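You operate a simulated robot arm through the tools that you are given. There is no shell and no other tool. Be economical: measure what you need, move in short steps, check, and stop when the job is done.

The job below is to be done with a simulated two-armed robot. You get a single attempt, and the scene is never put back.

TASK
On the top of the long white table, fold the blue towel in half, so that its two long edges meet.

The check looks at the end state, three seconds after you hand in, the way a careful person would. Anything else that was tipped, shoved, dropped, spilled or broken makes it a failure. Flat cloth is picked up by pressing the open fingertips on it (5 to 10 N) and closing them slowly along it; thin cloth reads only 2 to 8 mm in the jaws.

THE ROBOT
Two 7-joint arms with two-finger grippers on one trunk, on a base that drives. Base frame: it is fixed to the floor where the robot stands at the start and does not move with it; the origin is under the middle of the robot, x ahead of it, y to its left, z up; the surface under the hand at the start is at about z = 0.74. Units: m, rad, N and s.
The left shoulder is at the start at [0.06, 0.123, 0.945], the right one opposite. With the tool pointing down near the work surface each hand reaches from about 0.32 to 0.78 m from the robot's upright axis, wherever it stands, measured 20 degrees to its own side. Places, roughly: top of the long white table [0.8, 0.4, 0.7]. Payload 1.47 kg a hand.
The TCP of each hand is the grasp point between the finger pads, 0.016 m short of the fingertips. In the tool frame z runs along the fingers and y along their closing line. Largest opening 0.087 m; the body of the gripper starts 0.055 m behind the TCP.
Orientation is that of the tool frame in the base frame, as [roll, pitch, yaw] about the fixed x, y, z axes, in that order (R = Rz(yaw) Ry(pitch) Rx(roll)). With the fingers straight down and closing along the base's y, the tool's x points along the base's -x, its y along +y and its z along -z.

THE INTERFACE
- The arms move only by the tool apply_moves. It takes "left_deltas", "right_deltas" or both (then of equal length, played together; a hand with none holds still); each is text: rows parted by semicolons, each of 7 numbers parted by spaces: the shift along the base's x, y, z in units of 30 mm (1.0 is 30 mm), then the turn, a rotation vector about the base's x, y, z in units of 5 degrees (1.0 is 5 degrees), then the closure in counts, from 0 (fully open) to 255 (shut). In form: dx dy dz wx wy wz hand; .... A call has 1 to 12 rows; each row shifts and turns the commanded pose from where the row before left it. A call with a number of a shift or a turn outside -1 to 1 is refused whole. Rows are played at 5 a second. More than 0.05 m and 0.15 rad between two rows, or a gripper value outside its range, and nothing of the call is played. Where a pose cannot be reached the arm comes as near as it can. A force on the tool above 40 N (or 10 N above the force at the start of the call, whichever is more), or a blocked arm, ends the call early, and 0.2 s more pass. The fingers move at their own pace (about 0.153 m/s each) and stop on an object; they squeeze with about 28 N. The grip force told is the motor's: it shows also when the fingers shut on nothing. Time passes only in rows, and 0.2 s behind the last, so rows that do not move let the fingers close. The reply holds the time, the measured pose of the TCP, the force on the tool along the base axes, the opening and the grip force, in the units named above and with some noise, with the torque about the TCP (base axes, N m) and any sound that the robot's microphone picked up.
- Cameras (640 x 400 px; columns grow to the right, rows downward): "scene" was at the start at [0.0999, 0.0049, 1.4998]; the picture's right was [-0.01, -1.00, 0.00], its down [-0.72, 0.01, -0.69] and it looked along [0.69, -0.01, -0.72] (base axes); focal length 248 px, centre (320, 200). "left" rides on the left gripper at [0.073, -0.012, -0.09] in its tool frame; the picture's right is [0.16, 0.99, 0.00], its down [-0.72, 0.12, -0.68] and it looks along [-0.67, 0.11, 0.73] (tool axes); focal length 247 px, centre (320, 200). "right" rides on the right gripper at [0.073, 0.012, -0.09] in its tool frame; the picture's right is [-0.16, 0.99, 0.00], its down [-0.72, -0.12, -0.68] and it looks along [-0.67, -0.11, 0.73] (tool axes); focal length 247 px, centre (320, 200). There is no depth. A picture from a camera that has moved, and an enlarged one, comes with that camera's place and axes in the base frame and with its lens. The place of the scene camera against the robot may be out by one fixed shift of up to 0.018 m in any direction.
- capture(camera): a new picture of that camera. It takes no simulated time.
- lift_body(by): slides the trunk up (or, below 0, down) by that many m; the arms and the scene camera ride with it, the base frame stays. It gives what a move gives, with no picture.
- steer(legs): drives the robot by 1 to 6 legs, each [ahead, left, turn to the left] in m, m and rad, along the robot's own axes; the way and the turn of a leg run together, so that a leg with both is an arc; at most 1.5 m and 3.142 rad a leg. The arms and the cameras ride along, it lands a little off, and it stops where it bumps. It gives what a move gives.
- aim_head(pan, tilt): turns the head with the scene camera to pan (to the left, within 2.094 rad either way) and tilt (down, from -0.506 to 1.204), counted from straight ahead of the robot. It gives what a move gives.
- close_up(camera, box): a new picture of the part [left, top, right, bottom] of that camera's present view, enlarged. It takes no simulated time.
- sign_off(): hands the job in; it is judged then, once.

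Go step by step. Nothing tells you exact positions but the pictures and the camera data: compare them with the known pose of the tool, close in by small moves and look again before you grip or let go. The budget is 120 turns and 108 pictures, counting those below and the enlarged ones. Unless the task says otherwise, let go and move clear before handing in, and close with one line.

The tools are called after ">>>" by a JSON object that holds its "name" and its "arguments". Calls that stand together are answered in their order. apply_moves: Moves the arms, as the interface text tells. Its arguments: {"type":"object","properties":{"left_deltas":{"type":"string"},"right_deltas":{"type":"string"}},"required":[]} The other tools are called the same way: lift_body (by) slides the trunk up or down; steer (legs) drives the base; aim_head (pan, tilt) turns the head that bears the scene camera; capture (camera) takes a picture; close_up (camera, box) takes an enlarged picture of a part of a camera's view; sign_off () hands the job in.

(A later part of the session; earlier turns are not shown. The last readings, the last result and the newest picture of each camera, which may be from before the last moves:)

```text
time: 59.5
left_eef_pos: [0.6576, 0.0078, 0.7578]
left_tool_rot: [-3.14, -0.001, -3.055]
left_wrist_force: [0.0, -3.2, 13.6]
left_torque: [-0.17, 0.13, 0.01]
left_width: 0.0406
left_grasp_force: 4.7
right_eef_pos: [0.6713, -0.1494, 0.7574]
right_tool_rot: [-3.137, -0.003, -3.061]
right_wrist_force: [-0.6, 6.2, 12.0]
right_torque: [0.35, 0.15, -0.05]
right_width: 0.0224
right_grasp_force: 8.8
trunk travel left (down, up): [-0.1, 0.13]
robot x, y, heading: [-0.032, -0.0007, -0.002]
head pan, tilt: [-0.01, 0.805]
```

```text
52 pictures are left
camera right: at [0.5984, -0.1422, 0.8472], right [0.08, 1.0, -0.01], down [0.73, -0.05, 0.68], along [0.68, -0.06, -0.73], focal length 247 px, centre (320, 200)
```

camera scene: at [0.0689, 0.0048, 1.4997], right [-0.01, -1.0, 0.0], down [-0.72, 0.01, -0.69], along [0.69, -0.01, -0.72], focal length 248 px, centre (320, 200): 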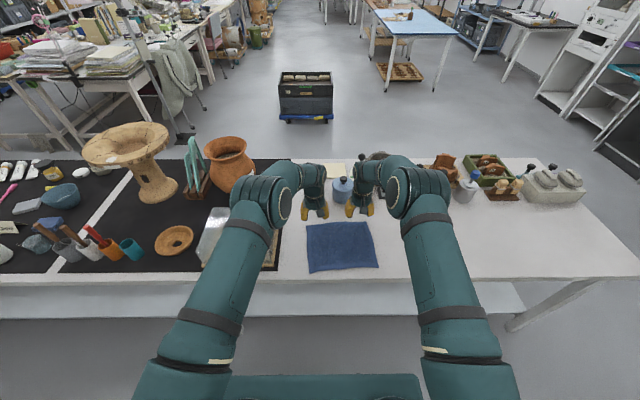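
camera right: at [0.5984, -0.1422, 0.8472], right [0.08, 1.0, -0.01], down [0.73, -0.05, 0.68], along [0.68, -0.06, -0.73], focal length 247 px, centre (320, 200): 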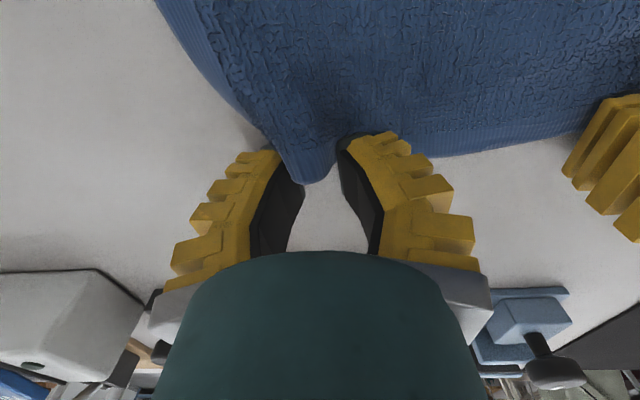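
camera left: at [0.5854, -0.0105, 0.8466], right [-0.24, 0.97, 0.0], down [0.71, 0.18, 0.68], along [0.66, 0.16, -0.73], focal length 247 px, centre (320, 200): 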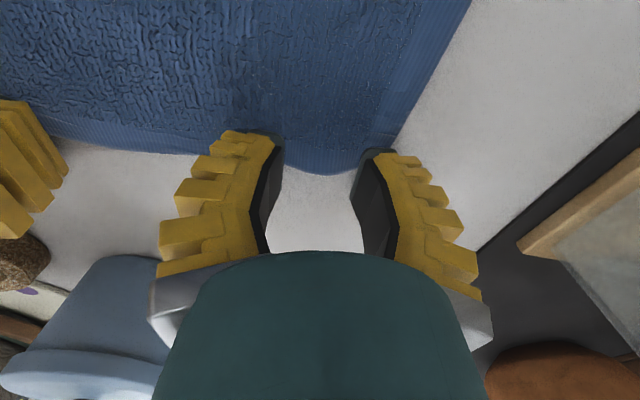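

Ridges are forming on both sides. Continue closing.

>>> {"name": "apply_moves", "arguments": {"left_deltas": "0 0 -0.01 0 0 0 164; 0 0 0 0 0 0 171; 0 0 0 0 0 0 178; 0 0 -0.01 0 0 0 186; 0 0 0 0 0 0 194; 0 0 0 0 0 0 202; 0 0 0 0 0 0 212; 0 0 0 0 0 0 225; 0 0 0 0 0 0 240; 0 0 0 0 0 0 255; 0 0 0 0 0 0 255", "right_deltas": "0 0 -0.01 0 0 0 164; 0 0 0 0 0 0 171; 0 0 0 0 0 0 178; 0 0 -0.01 0 0 0 186; 0 0 0 0 0 0 194; 0 0 0 0 0 0 202; 0 0 0 0 0 0 212; 0 0 0 0 0 0 225; 0 0 0 0 0 0 240; 0 0 0 0 0 0 255; 0 0 0 0 0 0 255"}}

>>> {"name": "capture", "arguments": {"camera": "left"}}

>>> {"name": "capture", "arguments": {"camera": "right"}}

```text
time: 61.9
left_eef_pos: [0.6572, 0.0082, 0.7572]
left_tool_rot: [-3.141, 0.001, -3.055]
left_wrist_force: [-0.4, -2.3, 18.4]
left_torque: [-0.15, 0.17, -0.02]
left_width: 0.0005
left_grasp_force: 27.8
right_eef_pos: [0.6725, -0.1495, 0.7563]
right_tool_rot: [-3.133, -0.001, -3.062]
right_wrist_force: [-0.9, 2.3, 8.7]
right_torque: [0.06, 0.08, 0.0]
right_width: 0.0002
right_grasp_force: 28.7
trunk travel left (down, up): [-0.1, 0.13]
robot x, y, heading: [-0.0334, 0.0046, -0.0]
head pan, tilt: [-0.01, 0.805]
```

```text
51 pictures are left
camera left: at [0.5854, -0.0104, 0.8454], right [-0.24, 0.97, 0.0], down [0.71, 0.18, 0.68], along [0.66, 0.16, -0.73], focal length 247 px, centre (320, 200)
```

left: 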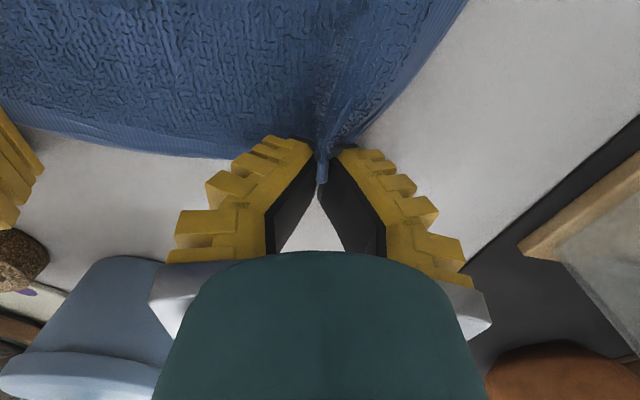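

```text
50 pictures are left
camera right: at [0.5986, -0.1425, 0.8466], right [0.08, 1.0, -0.01], down [0.73, -0.05, 0.68], along [0.68, -0.06, -0.73], focal length 247 px, centre (320, 200)
```

right: 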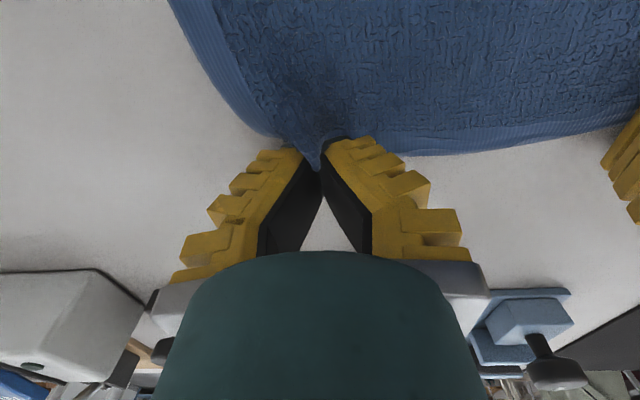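

Left clearly holds; right holds a small pinch perhaps. I lift 15 mm, shifting slightly toward the robot, and check.

>>> {"name": "apply_moves", "arguments": {"left_deltas": "-0.05 0 0.2 0 0 0 255; -0.1 0 0.3 0 0 0 255; 0 0 0 0 0 0 255", "right_deltas": "-0.05 0 0.2 0 0 0 255; -0.1 0 0.3 0 0 0 255; 0 0 0 0 0 0 255"}}

>>> {"name": "capture", "arguments": {"camera": "left"}}

>>> {"name": "capture", "arguments": {"camera": "right"}}

```text
time: 62.7
left_eef_pos: [0.653, 0.007, 0.7684]
left_tool_rot: [-3.14, -0.004, -3.055]
left_wrist_force: [1.0, -0.9, -1.1]
left_torque: [-0.02, 0.02, 0.03]
left_width: 0.0
left_grasp_force: 27.2
right_eef_pos: [0.6689, -0.1495, 0.7698]
right_tool_rot: [-3.133, -0.004, -3.062]
right_wrist_force: [-0.1, 1.4, -0.5]
right_torque: [0.03, 0.03, -0.02]
right_width: 0.0
right_grasp_force: 27.4
trunk travel left (down, up): [-0.1, 0.13]
robot x, y, heading: [-0.0314, -0.0016, 0.003]
head pan, tilt: [-0.01, 0.805]
```

```text
49 pictures are left
camera left: at [0.5816, -0.0108, 0.8583], right [-0.24, 0.97, 0.0], down [0.71, 0.18, 0.68], along [0.66, 0.16, -0.74], focal length 247 px, centre (320, 200)
```

left: 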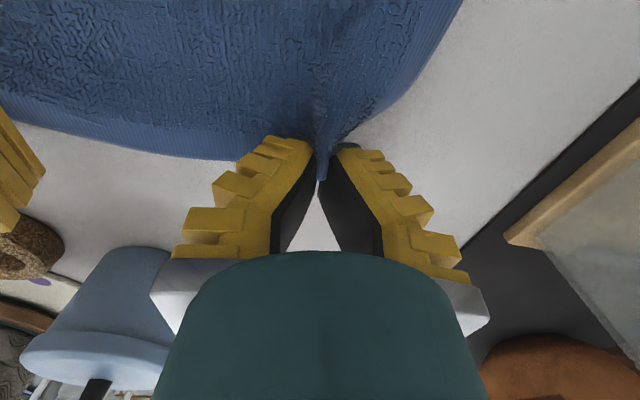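

```text
48 pictures are left
camera right: at [0.5958, -0.1425, 0.8596], right [0.08, 1.0, -0.01], down [0.73, -0.05, 0.68], along [0.68, -0.06, -0.73], focal length 247 px, centre (320, 200)
```

right: 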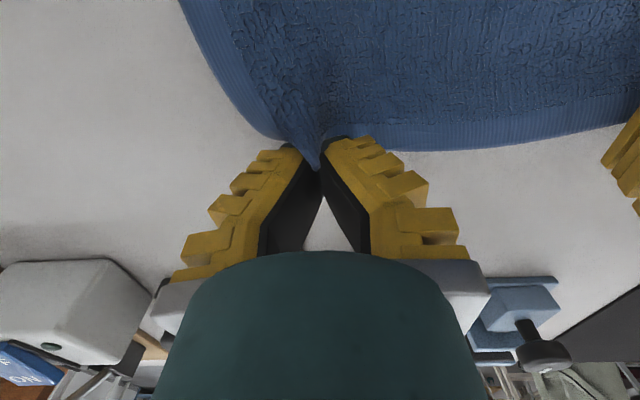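

Both hold just the very edge. Now the first half of the arc: up and toward the robot, tilting the fingers forward gradually.

>>> {"name": "apply_moves", "arguments": {"left_deltas": "-0.2 -0.02 0.42 0 0 0 255; -0.25 -0.02 0.4 0 0 0 255; -0.4 -0.03 0.42 0 -1 0 255; -0.42 -0.03 0.42 0 -1 0 255; -0.45 -0.03 0.3 0 -1 0 255; -0.45 -0.03 0.25 0 -1 0 255; -0.45 -0.03 0.2 0 -1 0 255; -0.45 -0.03 0.1 0 0 0 255", "right_deltas": "-0.2 -0.02 0.42 0 0 0 255; -0.25 -0.02 0.4 0 0 0 255; -0.4 -0.03 0.42 0 -1 0 255; -0.42 -0.03 0.42 0 -1 0 255; -0.45 -0.03 0.3 0 -1 0 255; -0.45 -0.03 0.25 0 -1 0 255; -0.45 -0.03 0.2 0 -1 0 255; -0.45 -0.03 0.1 0 0 0 255"}}

>>> {"name": "capture", "arguments": {"camera": "left"}}

>>> {"name": "capture", "arguments": {"camera": "right"}}

>>> {"name": "close_up", "arguments": {"camera": "scene", "box": [270, 150, 430, 290]}}

```text
time: 64.5
left_eef_pos: [0.5614, 0.0003, 0.8471]
left_tool_rot: [-3.097, 0.434, -3.046]
left_wrist_force: [0.2, -0.5, 0.2]
left_torque: [-0.01, -0.02, -0.01]
left_width: 0.0
left_grasp_force: 28.2
right_eef_pos: [0.5764, -0.156, 0.8466]
right_tool_rot: [-3.096, 0.434, -3.054]
right_wrist_force: [0.3, 0.9, 0.6]
right_torque: [0.06, 0.04, 0.01]
right_width: 0.0
right_grasp_force: 27.8
trunk travel left (down, up): [-0.1, 0.13]
robot x, y, heading: [-0.0273, 0.0037, -0.003]
head pan, tilt: [-0.01, 0.805]
```

```text
47 pictures are left
camera left: at [0.4588, -0.0177, 0.8974], right [-0.22, 0.97, -0.11], down [0.36, 0.18, 0.92], along [0.91, 0.16, -0.39], focal length 247 px, centre (320, 200)
```

left: 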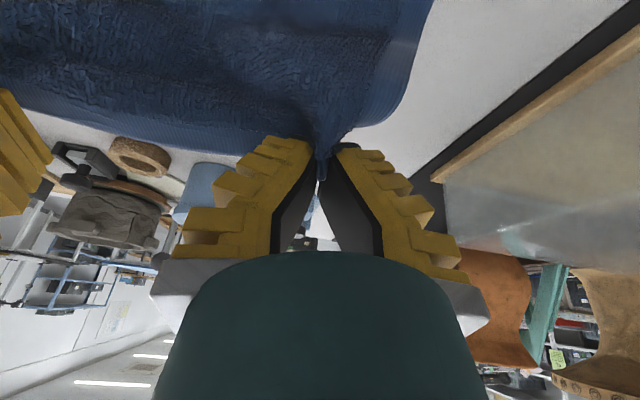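

```text
46 pictures are left
camera right: at [0.4716, -0.1495, 0.8978], right [0.07, 1.0, 0.03], down [0.38, -0.05, 0.93], along [0.92, -0.06, -0.38], focal length 247 px, centre (320, 200)
```

right: 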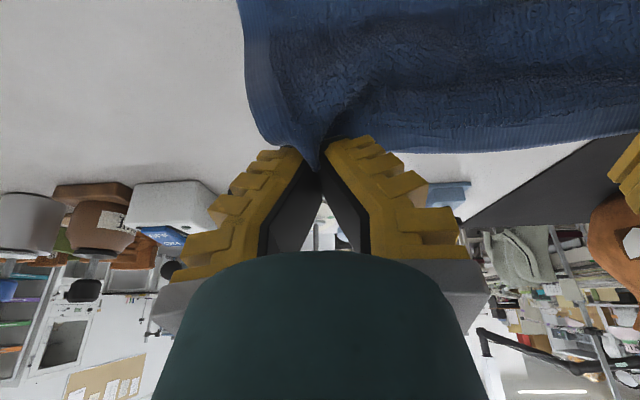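

```text
2.86 times, centred on (350, 220) of scene
camera zoom: at [0.0677, 0.0049, 1.4998], right [-0.01, -1.0, 0.0], down [-0.72, 0.01, -0.69], along [0.69, -0.01, -0.72], focal length 709 px, centre (234, 143)
```

zoom: 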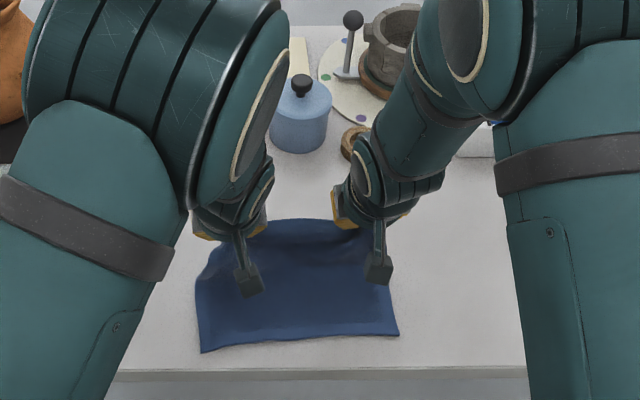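

Going well; the near half hasn't moved. Second half of the arc down toward the near edge, tilting to about 60°.

>>> {"name": "apply_moves", "arguments": {"left_deltas": "-0.45 -0.03 0 0 -1 0 255; -0.45 -0.03 -0.1 0 -1 0 255; -0.45 -0.03 -0.2 0 -1 0 255; -0.42 -0.03 -0.25 0 -1 0 255; -0.4 -0.03 -0.3 0 -1 0 255; -0.4 -0.03 -0.35 0 -1 0 255; -0.4 -0.03 -0.4 0 -1 0 255; -0.36 -0.03 -0.3 0 0 0 255", "right_deltas": "-0.45 -0.03 0 0 -1 0 255; -0.45 -0.03 -0.1 0 -1 0 255; -0.45 -0.03 -0.2 0 -1 0 255; -0.42 -0.03 -0.25 0 -1 0 255; -0.4 -0.03 -0.3 0 -1 0 255; -0.4 -0.03 -0.35 0 -1 0 255; -0.4 -0.03 -0.4 0 -1 0 255; -0.36 -0.03 -0.3 0 0 0 255"}}

>>> {"name": "close_up", "arguments": {"camera": "scene", "box": [270, 160, 430, 300]}}

>>> {"name": "capture", "arguments": {"camera": "left"}}

>>> {"name": "capture", "arguments": {"camera": "right"}}

```text
time: 65.9
left_eef_pos: [0.5049, 0.0573, 0.8066]
left_tool_rot: [-2.982, 0.893, -2.812]
left_wrist_force: [0.0, -1.8, -0.4]
left_torque: [0.02, 0.0, -0.01]
left_width: 0.0
left_grasp_force: 28.0
right_eef_pos: [0.4933, -0.2021, 0.7972]
right_tool_rot: [-3.025, 0.891, -3.089]
right_wrist_force: [0.5, 0.0, 0.6]
right_torque: [0.03, 0.0, 0.01]
right_width: 0.0001
right_grasp_force: 27.8
trunk travel left (down, up): [-0.1, 0.13]
robot x, y, heading: [-0.0278, -0.0024, 0.001]
head pan, tilt: [-0.01, 0.805]
stopped in row 6 (left hand): the arm was blocked; the commanded pose is now the measured one
```

```text
2.86 times, centred on (350, 230) of scene
camera zoom: at [0.0677, 0.004, 1.4999], right [-0.01, -1.0, 0.0], down [-0.72, 0.01, -0.69], along [0.69, -0.01, -0.72], focal length 709 px, centre (234, 114)
```

zoom: 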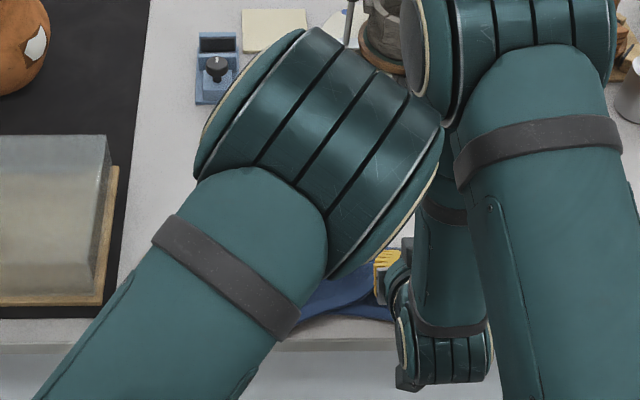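

```text
43 pictures are left
camera left: at [0.3944, 0.0209, 0.8061], right [-0.29, 0.93, -0.22], down [-0.12, 0.19, 0.97], along [0.95, 0.31, 0.06], focal length 247 px, centre (320, 200)
```

left: 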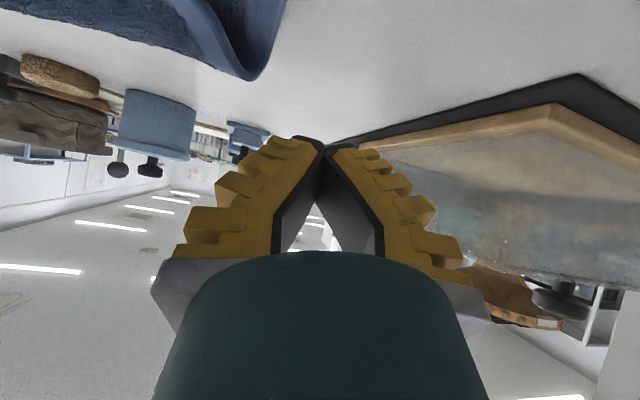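

```text
42 pictures are left
camera right: at [0.3788, -0.185, 0.7965], right [0.14, 0.99, 0.05], down [-0.08, -0.04, 1.0], along [0.99, -0.14, 0.07], focal length 247 px, centre (320, 200)
```

right: 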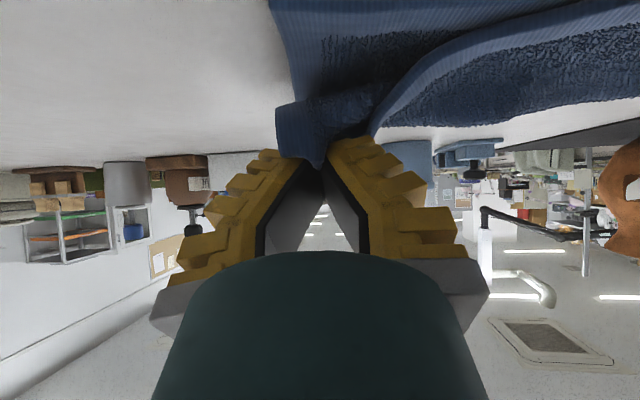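

The tilted posture drove the elbows together: the left was blocked and lost its corner; the right still holds. I back the left hand out (outward, up, tilt undone) while the right holds still.

>>> {"name": "apply_moves", "arguments": {"left_deltas": "0 0.5 0.4 0 1 0 255; 0 0.5 0.4 0 1 0 255; 0 0.5 0.4 0 1 0 255; 0 0.5 0.4 0 1 0 255; 0 0.5 0.4 0 1 0 255; 0 0.5 0.4 0 1 0 255; 0 0.5 0.3 0 1 0 255; 0 0.5 0 0 1 0 255; 0 0 0 0 1 0 255; 0 0 0 0 1 0 255"}}

>>> {"name": "capture", "arguments": {"camera": "scene"}}

```text
time: 68.1
left_eef_pos: [0.5046, 0.1766, 0.8877]
left_tool_rot: [3.051, 0.043, -2.935]
left_wrist_force: [-0.4, -0.5, -0.4]
left_torque: [-0.03, -0.02, 0.01]
left_width: 0.0
left_grasp_force: 27.7
right_eef_pos: [0.4937, -0.1988, 0.7963]
right_tool_rot: [-3.022, 0.888, -3.088]
right_wrist_force: [0.7, 0.5, -1.1]
right_torque: [0.02, -0.02, 0.0]
right_width: 0.0
right_grasp_force: 28.3
trunk travel left (down, up): [-0.1, 0.13]
robot x, y, heading: [-0.0326, 0.0027, -0.001]
head pan, tilt: [-0.01, 0.805]
```

```text
41 pictures are left
camera scene: at [0.0684, 0.0052, 1.4998], right [-0.01, -1.0, 0.0], down [-0.72, 0.01, -0.69], along [0.69, -0.01, -0.72], focal length 248 px, centre (320, 200)
```

scene: 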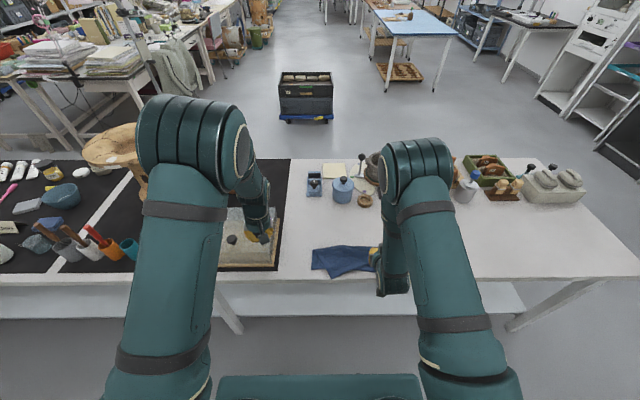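

>>> {"name": "close_up", "arguments": {"camera": "scene", "box": [290, 220, 402, 290]}}

>>> {"name": "capture", "arguments": {"camera": "left"}}

```text
5.71 times, centred on (346, 255) of scene
camera zoom: at [0.0684, 0.0052, 1.4998], right [-0.01, -1.0, 0.0], down [-0.72, 0.01, -0.69], along [0.69, -0.01, -0.72], focal length 1418 px, centre (171, -114)
```

zoom: 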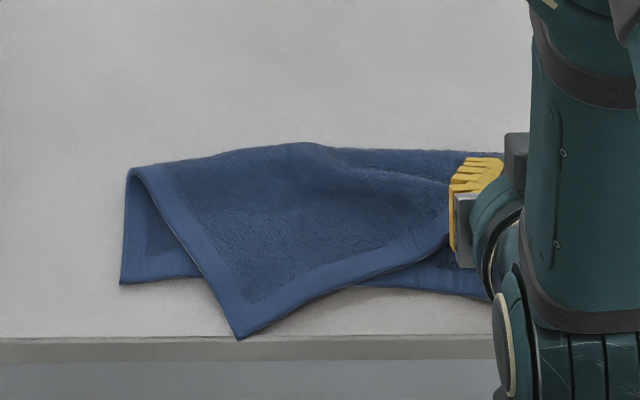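

```text
39 pictures are left
camera left: at [0.4345, 0.142, 0.971], right [-0.36, 0.93, 0.08], down [0.67, 0.19, 0.72], along [0.65, 0.31, -0.69], focal length 247 px, centre (320, 200)
```

left: 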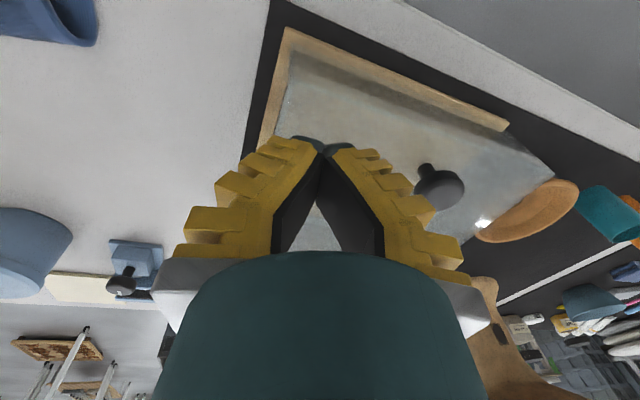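

The top layer has in fact folded over already, only skewed: its left corner lies near the table edge at about (0.432, −0.048) and should be on (0.467, 0.024). First I set the right-hand corner down properly: +y 36 mm, −x 28 mm, down 26 mm.

>>> {"name": "apply_moves", "arguments": {"right_deltas": "-0.2 0.3 -0.1 0 0 0 255; -0.2 0.3 -0.2 0 0 0 255; -0.25 0.3 -0.25 0 0 0 255; -0.25 0.3 -0.2 0 0 0 255; 0 0 -0.1 0 0 0 255; 0 0 0 0 0 0 255"}}

>>> {"name": "close_up", "arguments": {"camera": "scene", "box": [290, 220, 402, 290]}}

>>> {"name": "capture", "arguments": {"camera": "right"}}

```text
time: 69.5
left_eef_pos: [0.5048, 0.1774, 0.887]
left_tool_rot: [3.051, 0.043, -2.936]
left_wrist_force: [0.3, 0.1, 0.4]
left_torque: [-0.01, -0.02, -0.02]
left_width: 0.0
left_grasp_force: 28.9
right_eef_pos: [0.4658, -0.1649, 0.7715]
right_tool_rot: [-3.025, 0.889, -3.088]
right_wrist_force: [0.1, -0.8, 0.7]
right_torque: [-0.01, 0.0, 0.0]
right_width: 0.0004
right_grasp_force: 28.3
trunk travel left (down, up): [-0.1, 0.13]
robot x, y, heading: [-0.0337, -0.0027, 0.0]
head pan, tilt: [-0.01, 0.805]
```

```text
5.71 times, centred on (346, 255) of scene
camera zoom: at [0.068, 0.0051, 1.4998], right [-0.01, -1.0, 0.0], down [-0.72, 0.01, -0.69], along [0.69, -0.01, -0.72], focal length 1418 px, centre (171, -114)
```

zoom: 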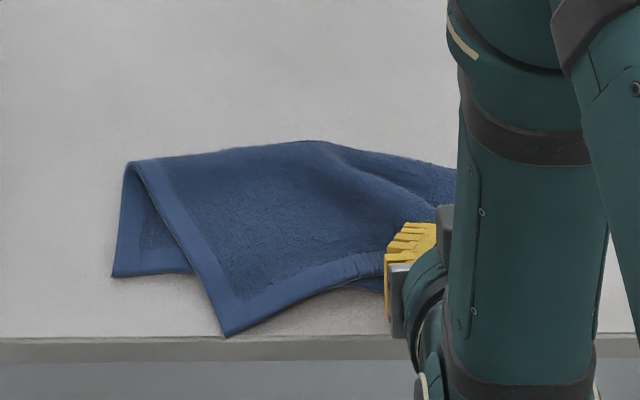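

```text
37 pictures are left
camera right: at [0.3511, -0.1479, 0.771], right [0.14, 0.99, 0.05], down [-0.08, -0.04, 1.0], along [0.99, -0.14, 0.07], focal length 247 px, centre (320, 200)
```

right: 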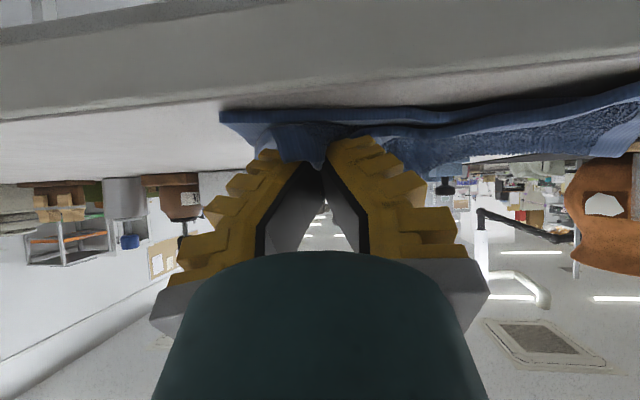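

The right grip is just ~12 mm short of the lower hem. I pull that far, touch down and open slowly, then retreat along the fingers.

>>> {"name": "apply_moves", "arguments": {"right_deltas": "-0.2 0 0 0 0 0 255; -0.25 0 -0.05 0 0 0 255; 0 0 -0.05 0 0 0 255; 0 0 0 0 0 0 220; 0 0 0 0 0 0 180; 0 0 0 0 0 0 150; 0 0 0 0 0 0 130"}}

>>> {"name": "capture", "arguments": {"camera": "right"}}

>>> {"name": "close_up", "arguments": {"camera": "scene", "box": [290, 220, 402, 290]}}

```text
time: 71.1
left_eef_pos: [0.5053, 0.1768, 0.8866]
left_tool_rot: [3.051, 0.043, -2.936]
left_wrist_force: [0.4, 0.7, -0.1]
left_torque: [0.0, -0.02, 0.02]
left_width: 0.0
left_grasp_force: 27.7
right_eef_pos: [0.4529, -0.1643, 0.7692]
right_tool_rot: [-3.027, 0.887, -3.089]
right_wrist_force: [0.8, -0.4, -0.3]
right_torque: [0.0, 0.03, 0.0]
right_width: 0.0435
right_grasp_force: 7.2
trunk travel left (down, up): [-0.1, 0.13]
robot x, y, heading: [-0.029, -0.0016, -0.005]
head pan, tilt: [-0.01, 0.805]
```

```text
36 pictures are left
camera right: at [0.3377, -0.1479, 0.7681], right [0.14, 0.99, 0.05], down [-0.08, -0.04, 1.0], along [0.99, -0.14, 0.07], focal length 247 px, centre (320, 200)
```

right: 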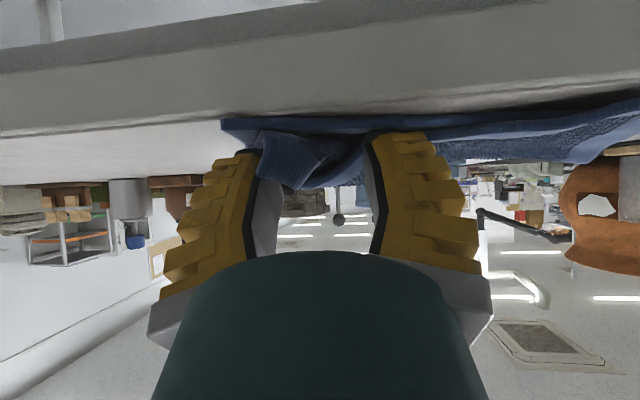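

```text
5.71 times, centred on (346, 255) of scene
camera zoom: at [0.0681, 0.005, 1.4998], right [-0.01, -1.0, 0.0], down [-0.72, 0.01, -0.69], along [0.69, -0.01, -0.72], focal length 1418 px, centre (171, -114)
```

zoom: 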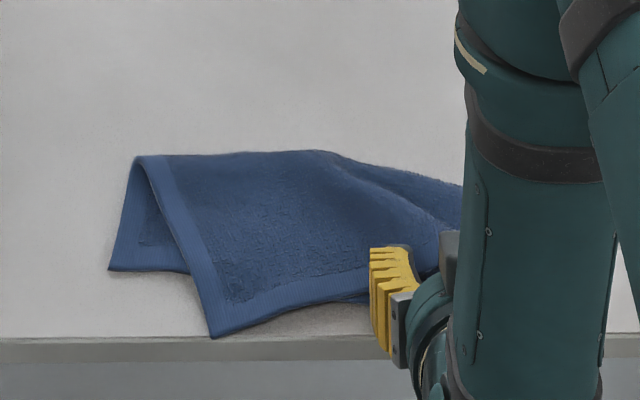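

Released and lying on the hem. I retreat the right hand and lift it clear to look.

>>> {"name": "apply_moves", "arguments": {"right_deltas": "-0.4 0 0.3 0 0 0 130; -0.4 0 0.4 0 0 0 130; -0.2 -0.1 0.8 0 0 0 130; 0 -0.3 1 0 1 0 130; 0 -0.5 1 0 1 0 130; 0 -0.8 0.8 0 1 0 130; 0 -0.8 0.5 0 1 0 130; 0 -0.8 0 0 1 0 130; 0 -0.8 0 0 1 0 130; 0 0 0 0 1 0 130; 0 0 0 0 1 0 130; 0 0 0 0 1 0 130"}}

>>> {"name": "close_up", "arguments": {"camera": "scene", "box": [290, 220, 402, 290]}}

```text
time: 73.7
left_eef_pos: [0.5054, 0.1776, 0.8869]
left_tool_rot: [3.05, 0.043, -2.935]
left_wrist_force: [0.3, 0.2, 0.7]
left_torque: [-0.02, 0.01, -0.03]
left_width: 0.0001
left_grasp_force: 28.4
right_eef_pos: [0.4238, -0.2878, 0.9149]
right_tool_rot: [-3.063, 0.1, -3.109]
right_wrist_force: [-0.1, 0.5, -0.5]
right_torque: [0.01, 0.0, 0.0]
right_width: 0.0483
right_grasp_force: 3.6
trunk travel left (down, up): [-0.1, 0.13]
robot x, y, heading: [-0.0295, 0.0007, -0.001]
head pan, tilt: [-0.01, 0.805]
```

```text
5.71 times, centred on (346, 255) of scene
camera zoom: at [0.0684, 0.0052, 1.4998], right [-0.01, -1.0, 0.0], down [-0.72, 0.01, -0.69], along [0.69, -0.01, -0.72], focal length 1418 px, centre (171, -114)
```

zoom: 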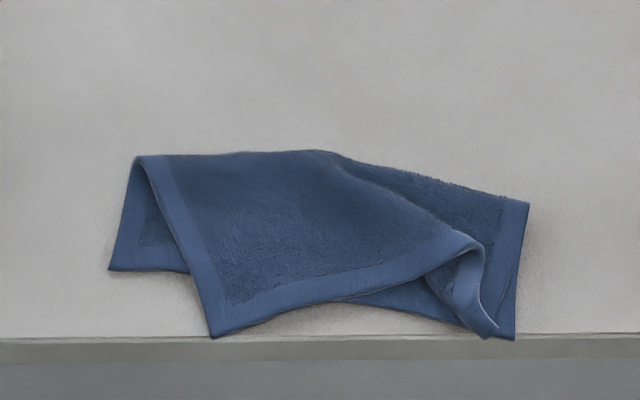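

Nice state: folded over, with the right corners close together; the top-left corner C (≈(0.433, −0.027) in hand frame) is skewed, and the lower-left corner lies ~2 cm too far from me. First I'll drag the exposed lower-left corner 22 mm toward the robot with closed left fingertips.

>>> {"name": "apply_moves", "arguments": {"left_deltas": "0 -0.7 0.2 -0.37 0.09 -0.79 255; -0.05 -0.9 0 -0.37 0.09 -0.79 255; -0.1 -0.95 0 -0.37 0.09 -0.79 255; -0.1 -0.95 0 0 0 0 255; -0.1 -0.95 -0.3 0 0 0 255; -0.1 -0.95 -0.8 0 0 0 255; 0 0 -1 0 0 0 255; 0 0 -1 0 0 0 255"}}

>>> {"name": "capture", "arguments": {"camera": "left"}}

>>> {"name": "close_up", "arguments": {"camera": "scene", "box": [290, 220, 402, 290]}}

```text
time: 75.5
left_eef_pos: [0.4909, 0.0148, 0.8003]
left_tool_rot: [-3.138, 0.012, -3.14]
left_wrist_force: [0.0, 0.0, -0.4]
left_torque: [0.0, -0.01, -0.01]
left_width: 0.0
left_grasp_force: 27.8
right_eef_pos: [0.4238, -0.2874, 0.9142]
right_tool_rot: [-3.061, 0.103, -3.11]
right_wrist_force: [-0.1, -0.2, 0.0]
right_torque: [0.01, 0.01, -0.05]
right_width: 0.0483
right_grasp_force: 4.3
trunk travel left (down, up): [-0.1, 0.13]
robot x, y, heading: [-0.0324, -0.0036, 0.003]
head pan, tilt: [-0.01, 0.805]
```

```text
33 pictures are left
camera left: at [0.4177, 0.0032, 0.8886], right [-0.16, 0.99, -0.01], down [0.72, 0.12, 0.69], along [0.68, 0.11, -0.73], focal length 247 px, centre (320, 200)
```

left: 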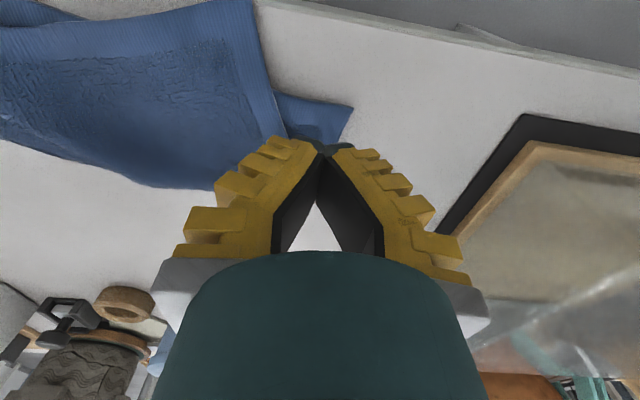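

```text
5.71 times, centred on (346, 255) of scene
camera zoom: at [0.0686, 0.0048, 1.4998], right [-0.01, -1.0, 0.0], down [-0.72, 0.01, -0.69], along [0.69, -0.01, -0.72], focal length 1418 px, centre (171, -114)
```

zoom: 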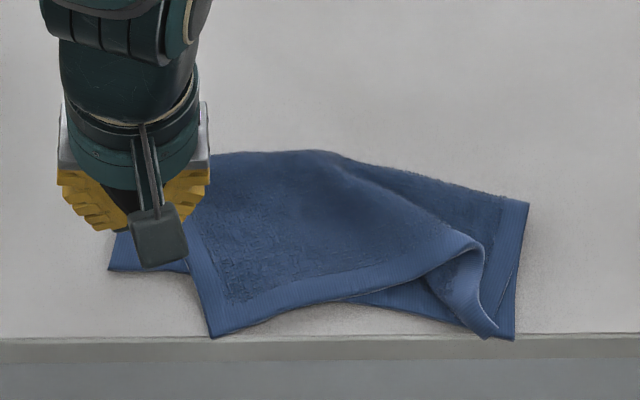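

Placed over the exposed corner. Press and drag −x 22 mm.

>>> {"name": "apply_moves", "arguments": {"left_deltas": "0 0 -0.7 0 0 0 255; 0 0 -0.6 0 0 0 255; 0 0 -0.17 0 0 0 255; 0 0 -0.04 0 0 0 255; -0.1 0 0 0 0 0 255; -0.2 0 0 0 0 0 255; -0.2 0 0 0 0 0 255; -0.2 0 0 0 0 0 255; 0 0 0 0 0 0 255"}}

>>> {"name": "close_up", "arguments": {"camera": "scene", "box": [290, 220, 402, 290]}}

>>> {"name": "capture", "arguments": {"camera": "left"}}

```text
time: 77.5
left_eef_pos: [0.4696, 0.0149, 0.7563]
left_tool_rot: [-3.136, 0.013, -3.141]
left_wrist_force: [5.6, 0.4, 21.0]
left_torque: [-0.2, -0.05, 0.04]
left_width: 0.0
left_grasp_force: 27.9
right_eef_pos: [0.4228, -0.2879, 0.9139]
right_tool_rot: [-3.062, 0.104, -3.108]
right_wrist_force: [-0.2, 0.4, -0.1]
right_torque: [-0.02, 0.0, -0.01]
right_width: 0.0482
right_grasp_force: 4.3
trunk travel left (down, up): [-0.1, 0.13]
robot x, y, heading: [-0.0312, -0.0001, 0.004]
head pan, tilt: [-0.01, 0.805]
```

```text
5.71 times, centred on (346, 255) of scene
camera zoom: at [0.067, 0.005, 1.4999], right [-0.01, -1.0, 0.0], down [-0.72, 0.01, -0.69], along [0.69, -0.01, -0.72], focal length 1418 px, centre (171, -114)
```

zoom: 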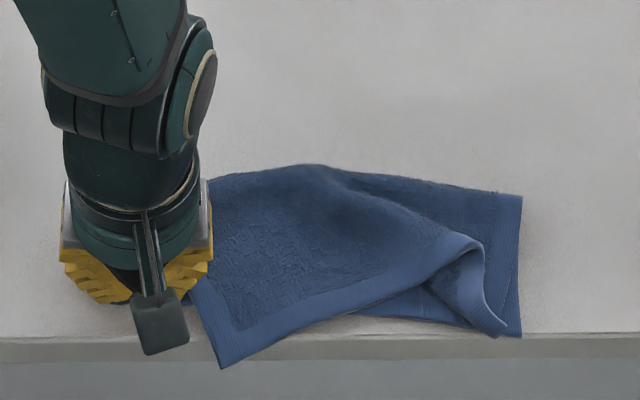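

```text
30 pictures are left
camera left: at [0.3958, 0.0029, 0.8442], right [-0.16, 0.99, -0.01], down [0.71, 0.12, 0.69], along [0.68, 0.1, -0.72], focal length 247 px, centre (320, 200)
```

left: 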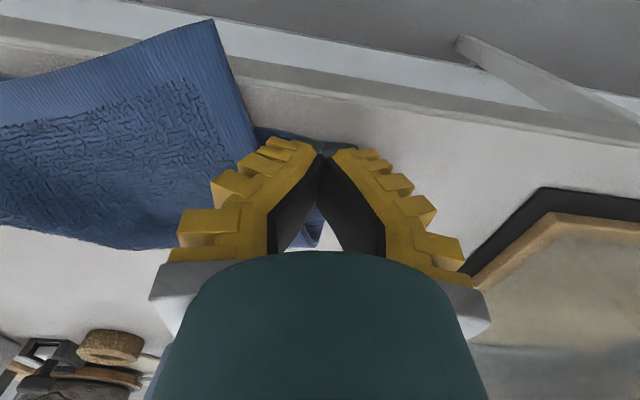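

The top came along; its corner C now pokes over the table edge (hand frame ≈(0.414, −0.033)), the bottom-left corner is now well placed. I'll pinch the top hem next to C at the table edge and carry it back over the bottom-left corner (no flip needed).

>>> {"name": "apply_moves", "arguments": {"left_deltas": "0 0 0.6 0 0 0 255; 0 0 0.8 0 0 0 200; -0.3 -0.67 0.2 0 0 0 115; -0.3 -0.67 0 0 0 0 115; -0.3 -0.67 0 0 0 0 115; -0.3 -0.67 -0.3 0 0 0 115; 0 0 -0.4 0 0 0 115"}}

>>> {"name": "capture", "arguments": {"camera": "left"}}

>>> {"name": "close_up", "arguments": {"camera": "scene", "box": [290, 220, 402, 290]}}

```text
time: 79.1
left_eef_pos: [0.436, -0.0666, 0.7811]
left_tool_rot: [-3.14, 0.01, -3.139]
left_wrist_force: [0.6, 0.0, 0.1]
left_torque: [-0.01, -0.01, 0.01]
left_width: 0.0533
left_grasp_force: 3.4
right_eef_pos: [0.423, -0.2879, 0.9133]
right_tool_rot: [-3.061, 0.103, -3.109]
right_wrist_force: [0.3, 0.5, -0.8]
right_torque: [-0.01, -0.02, -0.02]
right_width: 0.0484
right_grasp_force: 3.7
trunk travel left (down, up): [-0.1, 0.13]
robot x, y, heading: [-0.0307, 0.0001, -0.002]
head pan, tilt: [-0.01, 0.805]
```

```text
29 pictures are left
camera left: at [0.3612, -0.078, 0.8696], right [-0.16, 0.99, -0.01], down [0.72, 0.12, 0.69], along [0.68, 0.11, -0.73], focal length 247 px, centre (320, 200)
```

left: 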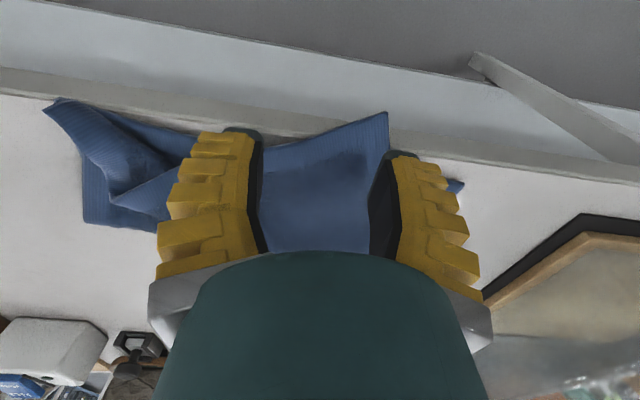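

```text
5.71 times, centred on (346, 255) of scene
camera zoom: at [0.0684, 0.0053, 1.4998], right [-0.01, -1.0, 0.0], down [-0.72, 0.01, -0.69], along [0.69, -0.01, -0.72], focal length 1418 px, centre (171, -114)
```

zoom: 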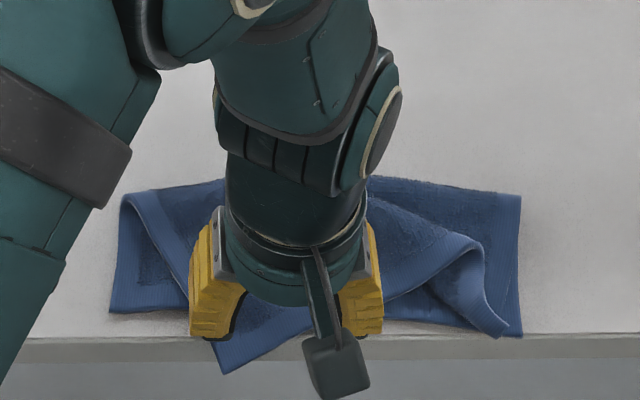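

Position fits. Small shift inward, press and close.

>>> {"name": "apply_moves", "arguments": {"left_deltas": "0.05 -0.2 -0.4 0 0 0 115; 0 0 -0.3 0 0 0 115; 0 0 -0.1 0 0 0 115; 0 0 0 0 0 0 115"}}

```text
time: 80.1
left_eef_pos: [0.4367, -0.072, 0.7577]
left_tool_rot: [-3.137, 0.012, 3.141]
left_wrist_force: [-0.2, -0.3, 14.8]
left_torque: [-0.29, -0.19, 0.0]
left_width: 0.0505
left_grasp_force: 9.5
right_eef_pos: [0.4218, -0.2879, 0.9131]
right_tool_rot: [-3.06, 0.101, -3.108]
right_wrist_force: [-0.2, 0.3, -0.5]
right_torque: [0.03, 0.0, 0.01]
right_width: 0.0482
right_grasp_force: 3.5
trunk travel left (down, up): [-0.1, 0.13]
robot x, y, heading: [-0.0352, -0.0009, -0.001]
head pan, tilt: [-0.01, 0.805]
```

>>> {"name": "apply_moves", "arguments": {"left_deltas": "0 0 0 0 0 0 124; 0 0 0 0 0 0 132; 0 0 0 0 0 0 140; 0 0 0 0 0 0 148; 0 0 -0.01 0 0 0 156; 0 0 0 0 0 0 164; 0 0 -0.01 0 0 0 174; 0 0 0 0 0 0 184; 0 0 0 0 0 0 196; 0 0 0 0 0 0 210; 0 0 0 0 0 0 230; 0 0 0 0 0 0 255"}}

>>> {"name": "apply_moves", "arguments": {"left_deltas": "0 0 0 0 0 0 255; 0 0 0 0 0 0 255; 0 0 0.4 0 0 0 255; 0 0 0.6 0 0 0 255"}}

>>> {"name": "capture", "arguments": {"camera": "left"}}

```text
time: 82.7
left_eef_pos: [0.4367, -0.0708, 0.7578]
left_tool_rot: [-3.138, 0.011, -3.141]
left_wrist_force: [-0.7, 1.3, 15.9]
left_torque: [-0.03, -0.16, 0.0]
left_width: 0.0
left_grasp_force: 28.4
right_eef_pos: [0.4222, -0.2873, 0.9132]
right_tool_rot: [-3.061, 0.104, -3.107]
right_wrist_force: [0.0, -0.5, -0.3]
right_torque: [-0.03, 0.0, 0.01]
right_width: 0.0481
right_grasp_force: 4.0
trunk travel left (down, up): [-0.1, 0.13]
robot x, y, heading: [-0.028, 0.0009, -0.0]
head pan, tilt: [-0.01, 0.805]
```

```text
time: 83.7
left_eef_pos: [0.436, -0.0721, 0.7875]
left_tool_rot: [-3.14, 0.01, -3.141]
left_wrist_force: [-0.3, 0.4, -0.2]
left_torque: [-0.01, -0.02, -0.02]
left_width: 0.0
left_grasp_force: 28.0
right_eef_pos: [0.4231, -0.2875, 0.9128]
right_tool_rot: [-3.063, 0.104, -3.108]
right_wrist_force: [0.5, -0.8, -0.4]
right_torque: [0.0, 0.02, 0.02]
right_width: 0.0483
right_grasp_force: 4.3
trunk travel left (down, up): [-0.1, 0.13]
robot x, y, heading: [-0.0313, 0.0023, -0.003]
head pan, tilt: [-0.01, 0.805]
```

```text
27 pictures are left
camera left: at [0.3624, -0.0838, 0.8757], right [-0.16, 0.99, 0.0], down [0.72, 0.12, 0.69], along [0.68, 0.11, -0.73], focal length 247 px, centre (320, 200)
```

left: 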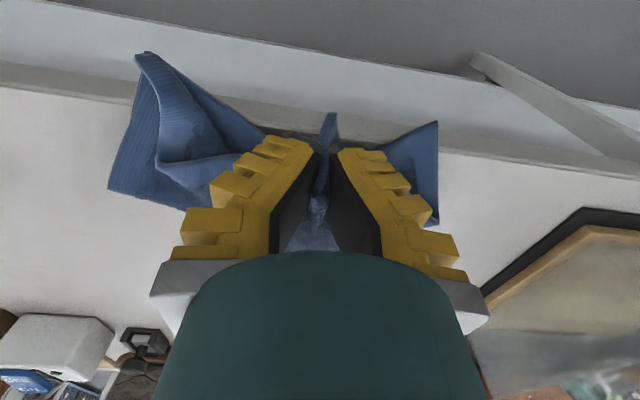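

>>> {"name": "close_up", "arguments": {"camera": "scene", "box": [290, 220, 402, 290]}}

```text
5.71 times, centred on (346, 255) of scene
camera zoom: at [0.0679, 0.0051, 1.4998], right [-0.01, -1.0, 0.0], down [-0.72, 0.01, -0.69], along [0.69, -0.01, -0.72], focal length 1418 px, centre (171, -114)
```

zoom: 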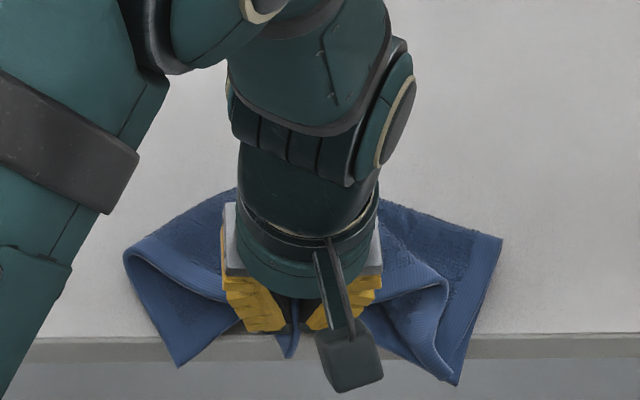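

The pinch caught both layers at the middle of the hem. I carry it 40 mm inward, set it down and open to spread, then look.

>>> {"name": "apply_moves", "arguments": {"left_deltas": "0.3 0 0.2 0 0 0 255; 0.35 0 0 0 0 0 255; 0.35 0 0 0 0 0 255; 0.35 0.1 -0.3 0 0 0 255; 0 0 -0.5 0 0 0 255; 0 0 -0.35 0 0 0 255; 0 0 0 0 0 0 220; 0 0 0 0 0 0 180; 0 0 0 0 0 0 140; 0 0 0 0 0 0 100; 0 0 0 0 0 0 70"}}

>>> {"name": "apply_moves", "arguments": {"left_deltas": "0 0 0.6 0 0 0 70; 0 0 1 0 0 0 70; 0 0 1 0 0 0 70; 0 0.5 1 0 0 0 70; 0 1 0.5 0 0 0 70; 0 1 0.5 0 0 0 100; 0 1 0 0 0 0 200; 0 1 0 0 0 0 255; 0 1 0 0 0 0 255; 0 1 0 0 0 0 255"}}

>>> {"name": "close_up", "arguments": {"camera": "scene", "box": [290, 220, 402, 290]}}

```text
time: 86.1
left_eef_pos: [0.4771, -0.0696, 0.7588]
left_tool_rot: [-3.139, 0.011, -3.141]
left_wrist_force: [0.1, -0.4, 1.6]
left_torque: [-0.08, -0.02, -0.02]
left_width: 0.0631
left_grasp_force: 6.3
right_eef_pos: [0.4229, -0.2882, 0.9142]
right_tool_rot: [-3.063, 0.103, -3.11]
right_wrist_force: [0.7, -0.5, 0.1]
right_torque: [-0.01, 0.02, -0.01]
right_width: 0.0482
right_grasp_force: 4.5
trunk travel left (down, up): [-0.1, 0.13]
robot x, y, heading: [-0.0282, -0.0009, 0.001]
head pan, tilt: [-0.01, 0.805]
```

```text
time: 88.3
left_eef_pos: [0.476, 0.1276, 0.8969]
left_tool_rot: [-3.136, 0.012, -3.14]
left_wrist_force: [0.4, 0.3, -0.5]
left_torque: [0.0, -0.01, -0.04]
left_width: 0.0
left_grasp_force: 28.3
right_eef_pos: [0.4217, -0.2872, 0.9136]
right_tool_rot: [-3.062, 0.104, -3.108]
right_wrist_force: [0.1, -0.7, 0.2]
right_torque: [0.04, 0.0, -0.03]
right_width: 0.0482
right_grasp_force: 4.0
trunk travel left (down, up): [-0.1, 0.13]
robot x, y, heading: [-0.0311, -0.0035, -0.0]
head pan, tilt: [-0.01, 0.805]
```

```text
5.71 times, centred on (346, 255) of scene
camera zoom: at [0.068, 0.0058, 1.4998], right [-0.01, -1.0, 0.0], down [-0.72, 0.01, -0.69], along [0.69, -0.01, -0.72], focal length 1418 px, centre (171, -114)
```

zoom: 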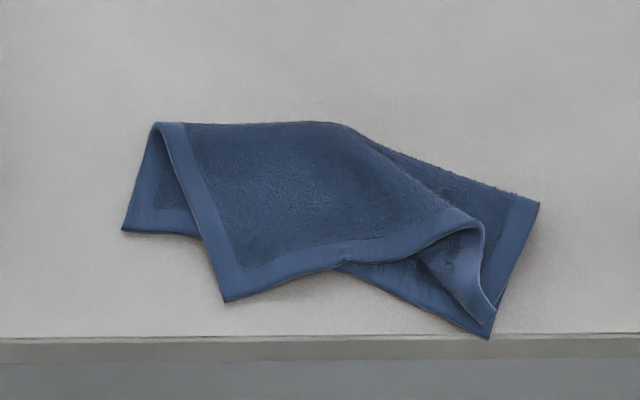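

The cloth springs back flat after release, nicely: C is now at ≈(0.455, −0.035) on the table, mostly clear of the lower layer. I'll pinch the corner C itself, with the closing line turned diagonally.

>>> {"name": "apply_moves", "arguments": {"left_deltas": "-0.07 -0.93 0 0 0 -0.85 130; -0.07 -0.93 0 0 0 -0.85 130; -0.07 -0.93 0 0 0 -0.85 130; -0.07 -0.93 -0.2 0 0 -0.85 130; -0.07 -0.93 -0.5 0 0 -0.85 130; -0.07 -0.9 -1 0 0 -0.85 130; 0 0 -1 0 0 0 130; 0 0 -1 0 0 0 130"}}

>>> {"name": "capture", "arguments": {"camera": "left"}}

```text
time: 90.1
left_eef_pos: [0.4641, -0.0402, 0.7842]
left_tool_rot: [-3.138, 0.01, 2.698]
left_wrist_force: [-0.1, 0.6, 0.0]
left_torque: [-0.03, -0.01, 0.0]
left_width: 0.0485
left_grasp_force: 4.0
right_eef_pos: [0.4219, -0.2867, 0.9143]
right_tool_rot: [-3.061, 0.103, -3.109]
right_wrist_force: [-0.5, -0.4, 0.2]
right_torque: [-0.03, 0.0, -0.01]
right_width: 0.0483
right_grasp_force: 4.3
trunk travel left (down, up): [-0.1, 0.13]
robot x, y, heading: [-0.0334, -0.0026, 0.002]
head pan, tilt: [-0.01, 0.805]
```

```text
24 pictures are left
camera left: at [0.3926, -0.0177, 0.8721], right [0.28, 0.96, -0.01], down [0.7, -0.2, 0.69], along [0.66, -0.2, -0.73], focal length 247 px, centre (320, 200)
```

left: 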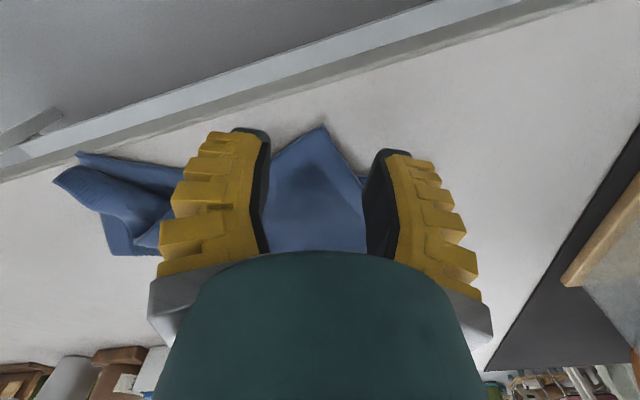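

The corner is well centred. I go slightly further in, with a smaller opening, and press.

>>> {"name": "apply_moves", "arguments": {"left_deltas": "0.2 -0.1 -0.3 0 0 0 155; 0 0 -0.4 0 0 0 155; 0 0 -0.13 0 0 0 155; 0 0 -0.05 0 0 0 155; 0 0 0 0 0 0 155"}}

>>> {"name": "capture", "arguments": {"camera": "left"}}

```text
time: 91.3
left_eef_pos: [0.4711, -0.0429, 0.7587]
left_tool_rot: [-3.139, 0.01, 2.696]
left_wrist_force: [-0.7, -0.3, 0.4]
left_torque: [-0.02, -0.02, 0.0]
left_width: 0.0368
left_grasp_force: 4.2
right_eef_pos: [0.4236, -0.2874, 0.9137]
right_tool_rot: [-3.062, 0.104, -3.108]
right_wrist_force: [0.3, 0.4, -0.4]
right_torque: [0.02, 0.01, -0.03]
right_width: 0.0484
right_grasp_force: 4.3
trunk travel left (down, up): [-0.1, 0.13]
robot x, y, heading: [-0.0278, -0.0014, 0.001]
head pan, tilt: [-0.01, 0.805]
```

```text
23 pictures are left
camera left: at [0.3982, -0.0216, 0.8476], right [0.28, 0.96, -0.01], down [0.7, -0.2, 0.69], along [0.66, -0.2, -0.73], focal length 247 px, centre (320, 200)
```

left: 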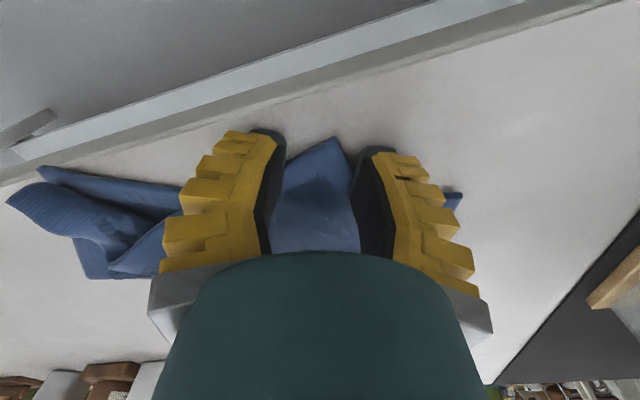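

Not yet in firm contact. I press a bit more, then close slowly.

>>> {"name": "apply_moves", "arguments": {"left_deltas": "0 0 -0.07 0 0 0 158; 0 0 0 0 0 0 161; 0 0 0 0 0 0 166; 0 0 0 0 0 0 172; 0 0 -0.01 0 0 0 178; 0 0 0 0 0 0 185; 0 0 0 0 0 0 193; 0 0 0 0 0 0 202; 0 0 0 0 0 0 215; 0 0 0 0 0 0 230; 0 0 0 0 0 0 255; 0 0 0 0 0 0 255"}}

>>> {"name": "capture", "arguments": {"camera": "left"}}

```text
time: 93.9
left_eef_pos: [0.4697, -0.0416, 0.7577]
left_tool_rot: [-3.14, 0.011, 2.697]
left_wrist_force: [0.1, 0.5, 2.0]
left_torque: [-0.01, -0.03, 0.0]
left_width: 0.0
left_grasp_force: 28.3
right_eef_pos: [0.4231, -0.2867, 0.9134]
right_tool_rot: [-3.06, 0.102, -3.107]
right_wrist_force: [-0.1, -0.4, 0.1]
right_torque: [-0.01, 0.03, 0.0]
right_width: 0.0482
right_grasp_force: 4.4
trunk travel left (down, up): [-0.1, 0.13]
robot x, y, heading: [-0.0312, 0.0031, -0.003]
head pan, tilt: [-0.01, 0.805]
```

```text
22 pictures are left
camera left: at [0.398, -0.0218, 0.8455], right [0.28, 0.96, -0.01], down [0.7, -0.2, 0.69], along [0.66, -0.2, -0.73], focal length 247 px, centre (320, 200)
```

left: 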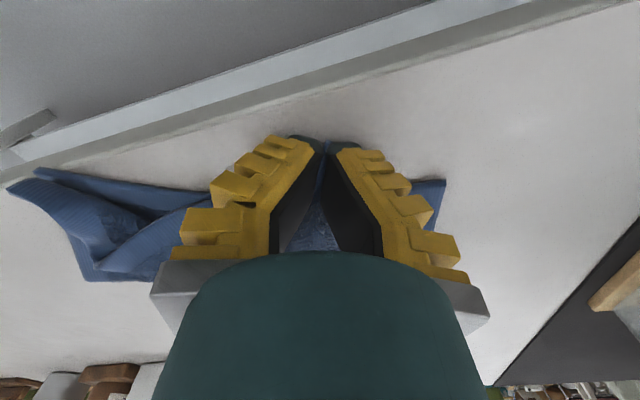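

Pressure was too low and it slipped. I lift, open, press firmly (~15 N) and repeat.

>>> {"name": "apply_moves", "arguments": {"left_deltas": "0 0 0.4 0 0 0 255; 0 0 0 0 0 0 140; 0 0 0 0 0 0 140; 0.1 -0.05 -0.3 0 0 0 140; 0 0 -0.13 0 0 0 140; 0 0 -0.05 0 0 0 140; 0 0 0 0 0 0 140"}}

>>> {"name": "capture", "arguments": {"camera": "left"}}

```text
time: 95.5
left_eef_pos: [0.4722, -0.0451, 0.7548]
left_tool_rot: [-3.138, 0.015, 2.697]
left_wrist_force: [1.2, 2.2, 23.0]
left_torque: [-0.02, -0.24, 0.03]
left_width: 0.0329
left_grasp_force: 8.7
right_eef_pos: [0.4224, -0.2887, 0.9143]
right_tool_rot: [-3.061, 0.104, -3.108]
right_wrist_force: [0.1, -0.7, 0.3]
right_torque: [0.0, 0.0, -0.02]
right_width: 0.0482
right_grasp_force: 4.7
trunk travel left (down, up): [-0.1, 0.13]
robot x, y, heading: [-0.0292, -0.0022, 0.003]
head pan, tilt: [-0.01, 0.805]
```

```text
21 pictures are left
camera left: at [0.4007, -0.0235, 0.844], right [0.28, 0.96, -0.01], down [0.7, -0.2, 0.69], along [0.66, -0.2, -0.72], focal length 247 px, centre (320, 200)
```

left: 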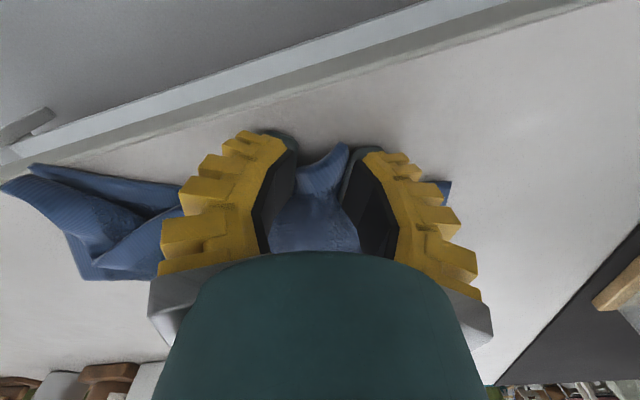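

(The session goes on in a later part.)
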